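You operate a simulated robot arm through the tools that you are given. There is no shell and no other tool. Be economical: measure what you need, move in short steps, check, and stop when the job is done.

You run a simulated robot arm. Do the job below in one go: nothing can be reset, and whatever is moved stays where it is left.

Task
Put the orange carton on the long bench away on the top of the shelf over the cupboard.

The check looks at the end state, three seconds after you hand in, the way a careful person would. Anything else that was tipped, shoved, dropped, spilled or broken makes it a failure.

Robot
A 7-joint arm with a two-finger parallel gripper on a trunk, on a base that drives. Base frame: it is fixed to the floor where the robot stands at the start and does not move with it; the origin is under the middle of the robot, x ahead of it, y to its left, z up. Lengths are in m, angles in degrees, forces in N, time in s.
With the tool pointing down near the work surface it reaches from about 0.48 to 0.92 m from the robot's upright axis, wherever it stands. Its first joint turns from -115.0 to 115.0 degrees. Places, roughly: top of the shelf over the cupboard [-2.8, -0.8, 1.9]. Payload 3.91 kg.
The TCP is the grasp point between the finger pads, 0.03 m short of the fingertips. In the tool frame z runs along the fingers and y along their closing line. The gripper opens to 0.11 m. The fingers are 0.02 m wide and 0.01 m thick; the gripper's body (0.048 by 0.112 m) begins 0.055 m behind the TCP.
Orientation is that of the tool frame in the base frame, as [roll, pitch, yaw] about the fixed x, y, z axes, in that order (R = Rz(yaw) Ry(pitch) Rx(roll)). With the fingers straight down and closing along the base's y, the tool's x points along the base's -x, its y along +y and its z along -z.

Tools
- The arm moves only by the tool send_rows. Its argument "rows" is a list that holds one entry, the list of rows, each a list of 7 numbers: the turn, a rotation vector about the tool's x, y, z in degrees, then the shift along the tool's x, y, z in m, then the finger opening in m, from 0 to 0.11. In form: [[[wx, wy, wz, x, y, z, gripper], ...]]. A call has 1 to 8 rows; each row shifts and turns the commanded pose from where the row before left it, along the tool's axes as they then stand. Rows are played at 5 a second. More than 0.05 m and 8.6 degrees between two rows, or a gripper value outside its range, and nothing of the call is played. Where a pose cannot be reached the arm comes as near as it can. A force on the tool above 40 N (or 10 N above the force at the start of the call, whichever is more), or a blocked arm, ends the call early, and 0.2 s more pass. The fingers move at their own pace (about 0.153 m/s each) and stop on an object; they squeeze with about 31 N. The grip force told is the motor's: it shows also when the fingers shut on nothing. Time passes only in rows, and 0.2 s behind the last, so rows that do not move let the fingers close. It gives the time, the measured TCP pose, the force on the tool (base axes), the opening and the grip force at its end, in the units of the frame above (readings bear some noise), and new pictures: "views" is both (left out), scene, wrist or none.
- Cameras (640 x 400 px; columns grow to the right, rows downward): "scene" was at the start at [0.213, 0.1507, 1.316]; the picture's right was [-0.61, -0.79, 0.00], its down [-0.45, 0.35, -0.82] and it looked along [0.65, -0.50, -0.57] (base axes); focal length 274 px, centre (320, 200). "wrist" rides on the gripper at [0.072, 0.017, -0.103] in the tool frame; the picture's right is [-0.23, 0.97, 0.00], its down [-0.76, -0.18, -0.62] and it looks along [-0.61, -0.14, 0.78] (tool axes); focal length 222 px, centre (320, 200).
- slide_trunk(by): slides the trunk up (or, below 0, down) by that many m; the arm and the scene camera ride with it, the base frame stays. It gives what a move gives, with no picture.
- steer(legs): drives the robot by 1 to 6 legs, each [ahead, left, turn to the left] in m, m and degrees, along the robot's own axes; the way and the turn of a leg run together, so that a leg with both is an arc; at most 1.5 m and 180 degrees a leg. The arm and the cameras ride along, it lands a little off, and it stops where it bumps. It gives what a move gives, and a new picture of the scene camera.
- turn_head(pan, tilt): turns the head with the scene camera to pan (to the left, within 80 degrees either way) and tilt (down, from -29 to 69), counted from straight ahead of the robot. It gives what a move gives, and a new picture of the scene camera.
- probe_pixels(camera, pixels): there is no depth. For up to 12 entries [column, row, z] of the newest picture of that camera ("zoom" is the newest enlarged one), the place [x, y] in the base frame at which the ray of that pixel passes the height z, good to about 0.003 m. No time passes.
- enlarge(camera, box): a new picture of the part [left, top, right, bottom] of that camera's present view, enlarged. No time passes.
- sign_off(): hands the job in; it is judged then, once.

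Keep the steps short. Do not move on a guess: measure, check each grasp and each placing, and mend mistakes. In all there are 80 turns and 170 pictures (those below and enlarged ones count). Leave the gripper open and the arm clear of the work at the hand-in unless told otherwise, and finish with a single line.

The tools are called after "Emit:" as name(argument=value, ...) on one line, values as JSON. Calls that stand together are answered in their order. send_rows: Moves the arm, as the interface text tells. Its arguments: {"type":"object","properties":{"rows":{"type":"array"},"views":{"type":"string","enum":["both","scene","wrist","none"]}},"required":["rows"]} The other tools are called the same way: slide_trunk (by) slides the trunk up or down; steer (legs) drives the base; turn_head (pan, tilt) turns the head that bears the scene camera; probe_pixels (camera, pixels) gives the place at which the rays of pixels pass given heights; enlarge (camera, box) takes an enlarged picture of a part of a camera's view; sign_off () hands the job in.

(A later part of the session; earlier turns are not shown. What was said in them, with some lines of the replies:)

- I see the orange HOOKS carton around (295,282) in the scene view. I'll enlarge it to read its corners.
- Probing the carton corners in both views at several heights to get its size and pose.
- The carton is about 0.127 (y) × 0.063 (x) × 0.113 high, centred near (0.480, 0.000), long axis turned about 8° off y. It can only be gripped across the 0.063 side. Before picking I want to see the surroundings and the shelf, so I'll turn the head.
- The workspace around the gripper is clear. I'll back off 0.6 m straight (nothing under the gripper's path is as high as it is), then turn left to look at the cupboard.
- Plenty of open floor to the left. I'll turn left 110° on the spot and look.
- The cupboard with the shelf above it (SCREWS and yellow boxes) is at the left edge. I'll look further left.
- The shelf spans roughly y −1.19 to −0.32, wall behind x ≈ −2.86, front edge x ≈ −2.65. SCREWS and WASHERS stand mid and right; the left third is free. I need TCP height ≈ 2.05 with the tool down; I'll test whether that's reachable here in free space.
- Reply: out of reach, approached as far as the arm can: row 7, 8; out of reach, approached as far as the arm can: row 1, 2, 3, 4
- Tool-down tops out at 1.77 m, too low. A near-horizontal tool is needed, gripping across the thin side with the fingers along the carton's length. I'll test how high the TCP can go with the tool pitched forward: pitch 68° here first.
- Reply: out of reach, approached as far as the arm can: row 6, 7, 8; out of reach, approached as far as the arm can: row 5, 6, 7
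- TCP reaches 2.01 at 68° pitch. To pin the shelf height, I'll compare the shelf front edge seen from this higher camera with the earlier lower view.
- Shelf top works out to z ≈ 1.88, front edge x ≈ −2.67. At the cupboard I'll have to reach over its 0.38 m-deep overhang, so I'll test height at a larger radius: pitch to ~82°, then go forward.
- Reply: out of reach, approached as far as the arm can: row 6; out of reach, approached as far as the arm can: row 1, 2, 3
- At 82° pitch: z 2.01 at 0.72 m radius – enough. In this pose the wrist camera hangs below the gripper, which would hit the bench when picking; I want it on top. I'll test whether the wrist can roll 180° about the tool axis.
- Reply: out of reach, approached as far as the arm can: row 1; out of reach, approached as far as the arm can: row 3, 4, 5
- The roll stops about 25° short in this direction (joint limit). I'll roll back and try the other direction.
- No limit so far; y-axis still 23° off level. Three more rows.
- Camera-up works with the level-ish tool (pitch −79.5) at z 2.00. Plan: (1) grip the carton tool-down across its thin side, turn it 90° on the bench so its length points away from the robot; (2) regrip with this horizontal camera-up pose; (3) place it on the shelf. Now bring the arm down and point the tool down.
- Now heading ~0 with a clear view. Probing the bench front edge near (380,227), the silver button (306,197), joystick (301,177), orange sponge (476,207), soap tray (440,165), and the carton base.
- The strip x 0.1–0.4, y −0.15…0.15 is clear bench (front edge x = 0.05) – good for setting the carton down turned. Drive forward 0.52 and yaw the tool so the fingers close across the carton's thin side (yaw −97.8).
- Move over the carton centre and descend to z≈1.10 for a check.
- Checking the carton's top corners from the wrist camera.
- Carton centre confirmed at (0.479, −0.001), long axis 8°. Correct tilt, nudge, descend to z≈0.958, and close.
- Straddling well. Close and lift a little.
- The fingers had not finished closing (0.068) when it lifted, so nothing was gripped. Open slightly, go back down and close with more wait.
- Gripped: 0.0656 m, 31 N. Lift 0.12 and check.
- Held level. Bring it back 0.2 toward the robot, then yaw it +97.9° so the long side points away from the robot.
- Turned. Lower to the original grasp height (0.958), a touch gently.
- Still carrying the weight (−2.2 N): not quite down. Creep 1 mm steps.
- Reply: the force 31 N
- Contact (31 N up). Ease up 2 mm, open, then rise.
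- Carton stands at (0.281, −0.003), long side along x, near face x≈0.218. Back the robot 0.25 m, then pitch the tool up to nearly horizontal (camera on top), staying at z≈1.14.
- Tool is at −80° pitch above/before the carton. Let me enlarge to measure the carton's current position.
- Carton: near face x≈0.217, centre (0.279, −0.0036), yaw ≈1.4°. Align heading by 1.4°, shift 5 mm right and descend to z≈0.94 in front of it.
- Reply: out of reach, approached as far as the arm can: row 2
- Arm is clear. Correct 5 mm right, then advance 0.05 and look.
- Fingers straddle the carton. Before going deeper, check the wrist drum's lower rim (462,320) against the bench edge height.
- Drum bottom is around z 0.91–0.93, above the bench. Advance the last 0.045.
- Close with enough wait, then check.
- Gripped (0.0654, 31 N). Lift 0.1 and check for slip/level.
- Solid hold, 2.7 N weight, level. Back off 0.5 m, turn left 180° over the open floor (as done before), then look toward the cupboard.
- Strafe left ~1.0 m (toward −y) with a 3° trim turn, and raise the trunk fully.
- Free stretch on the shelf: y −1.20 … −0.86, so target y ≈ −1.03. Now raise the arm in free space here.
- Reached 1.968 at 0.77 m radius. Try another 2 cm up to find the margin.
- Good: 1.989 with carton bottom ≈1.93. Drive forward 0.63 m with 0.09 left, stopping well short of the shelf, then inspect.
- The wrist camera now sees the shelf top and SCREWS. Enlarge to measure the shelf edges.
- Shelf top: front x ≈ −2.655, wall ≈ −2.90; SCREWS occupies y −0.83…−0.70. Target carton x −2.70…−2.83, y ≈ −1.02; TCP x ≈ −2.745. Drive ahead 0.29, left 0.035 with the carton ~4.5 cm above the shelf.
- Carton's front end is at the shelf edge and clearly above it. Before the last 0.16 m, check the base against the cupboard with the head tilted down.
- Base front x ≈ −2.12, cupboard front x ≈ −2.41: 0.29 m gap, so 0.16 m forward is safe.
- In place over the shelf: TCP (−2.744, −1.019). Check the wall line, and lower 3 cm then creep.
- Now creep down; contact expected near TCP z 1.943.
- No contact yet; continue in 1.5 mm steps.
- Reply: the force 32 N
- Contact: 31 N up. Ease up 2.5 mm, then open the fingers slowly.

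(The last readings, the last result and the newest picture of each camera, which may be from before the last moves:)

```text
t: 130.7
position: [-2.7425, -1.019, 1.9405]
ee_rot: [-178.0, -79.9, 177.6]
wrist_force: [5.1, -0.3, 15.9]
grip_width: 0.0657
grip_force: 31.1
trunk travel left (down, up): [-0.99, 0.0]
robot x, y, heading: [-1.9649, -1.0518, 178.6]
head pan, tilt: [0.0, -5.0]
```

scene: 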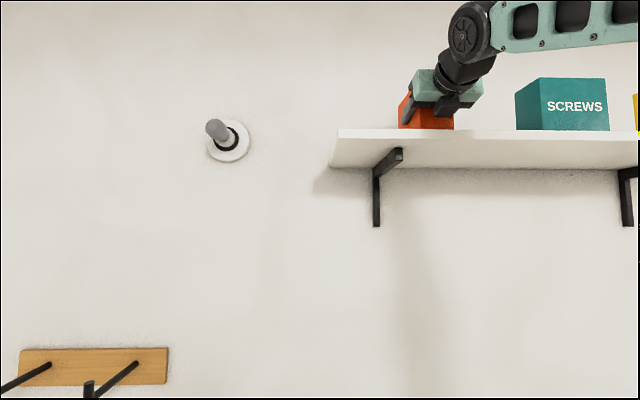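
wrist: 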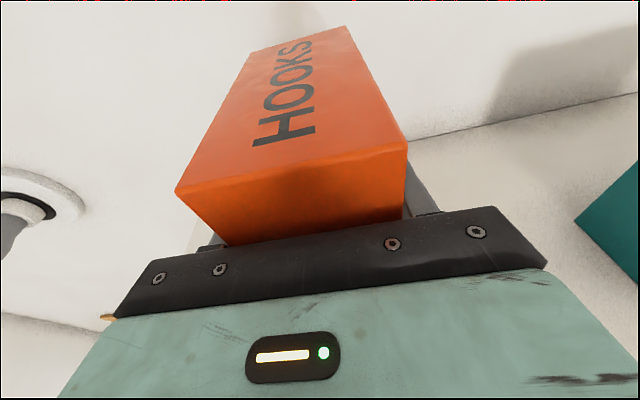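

Emit:
send_rows(rows=[[[0, 0, 0, 0.001, 0, -0.0002, 0.0], [0, 0, 0, 0, 0, 0, 0.08], [0, 0, 0, 0, 0, 0, 0.1], [0, 0, 0, 0, 0, 0, 0.1], [0, 0, 0, 0, 0, 0, 0.1]]], views="both")

```text
t: 131.9
position: [-2.7448, -1.018, 1.9396]
ee_rot: [-178.0, -79.7, 177.7]
wrist_force: [-0.3, -0.1, -0.1]
grip_width: 0.1001
grip_force: 0.0
trunk travel left (down, up): [-0.99, 0.0]
robot x, y, heading: [-1.9728, -1.0559, 178.6]
head pan, tilt: [0.0, -5.0]
```

scene: 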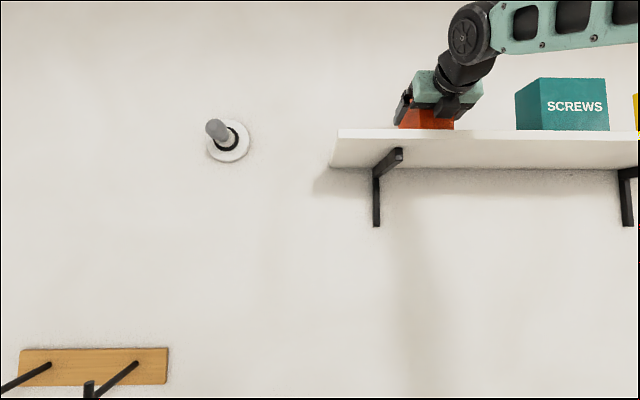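
wrist: 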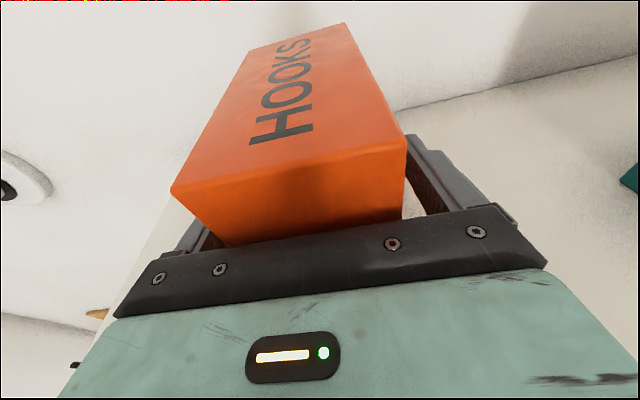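

Released (100 mm open, no force). Withdraw horizontally along the finger direction.

Emit:
send_rows(rows=[[[0, 0, 0, -0.0043, 0, -0.0246, 0.1], [0, 0, 0, -0.0052, 0, -0.0295, 0.1], [0, 0, 0, -0.007, 0, -0.0394, 0.11], [0, 0, 0, -0.007, 0, -0.0394, 0.11]]], views="both")

```text
t: 132.9
position: [-2.6066, -1.0212, 1.9395]
ee_rot: [-177.9, -79.7, 177.6]
wrist_force: [0.2, -0.1, -0.4]
grip_width: 0.1098
grip_force: 0.1
trunk travel left (down, up): [-0.99, 0.0]
robot x, y, heading: [-1.9711, -1.0568, 178.3]
head pan, tilt: [0.0, -5.0]
```

scene: 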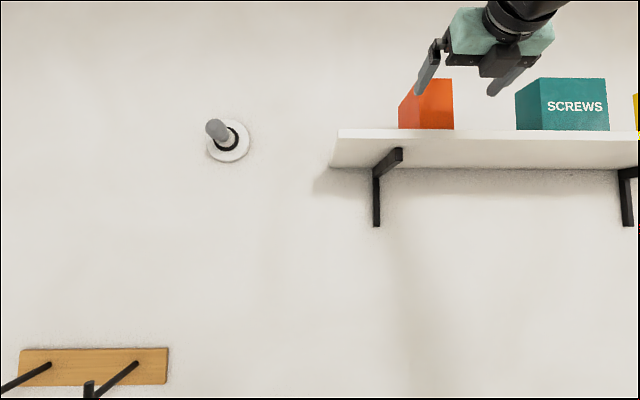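
wrist: 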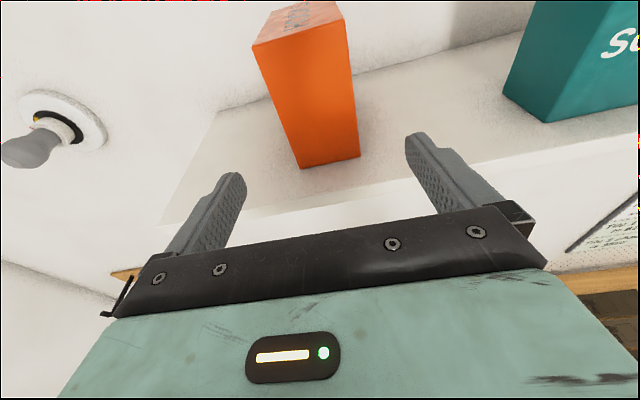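

The carton stands upright on the shelf, clear of SCREWS and set back from the edge. Drive back 0.5 m to clear the work and take a last look.

Emit:
steer(legs=[[-0.5, 0, 0]])

Emit:
enlarge(camera="scene", box=[290, 60, 640, 280])

```text
t: 135.8
position: [-2.1199, -1.0357, 1.9392]
ee_rot: [-178.0, -79.7, 178.0]
wrist_force: [-0.2, 0.0, 0.3]
grip_width: 0.1103
grip_force: 0.1
trunk travel left (down, up): [-0.99, 0.0]
robot x, y, heading: [-1.4836, -1.0666, 178.7]
head pan, tilt: [0.0, -5.0]
```

scene: 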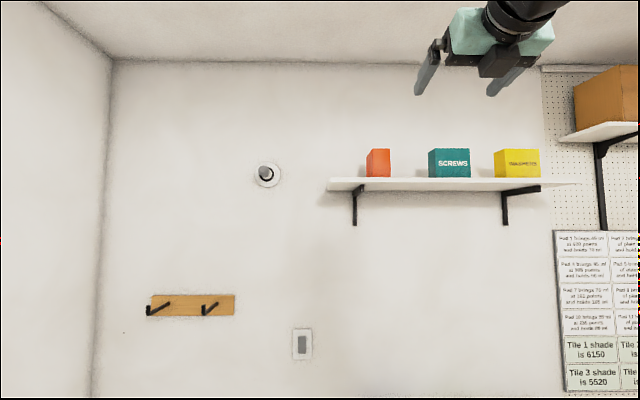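

```text
1.82 times, centred on (465, 170) of scene
```

zoom: 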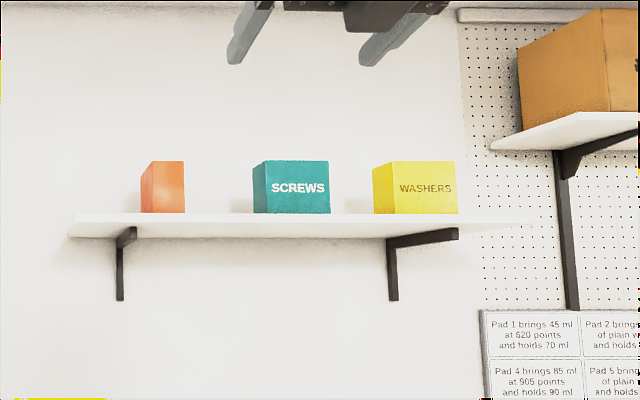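

The carton stands upright beside SCREWS and WASHERS, nothing else was disturbed, and the gripper is open and clear. Handing in.

Emit:
sign_off()

```text
The job is handed in.
```

The orange HOOKS carton is standing upright on top of the shelf over the cupboard, to the left of the SCREWS box, and I saw nothing else moved.
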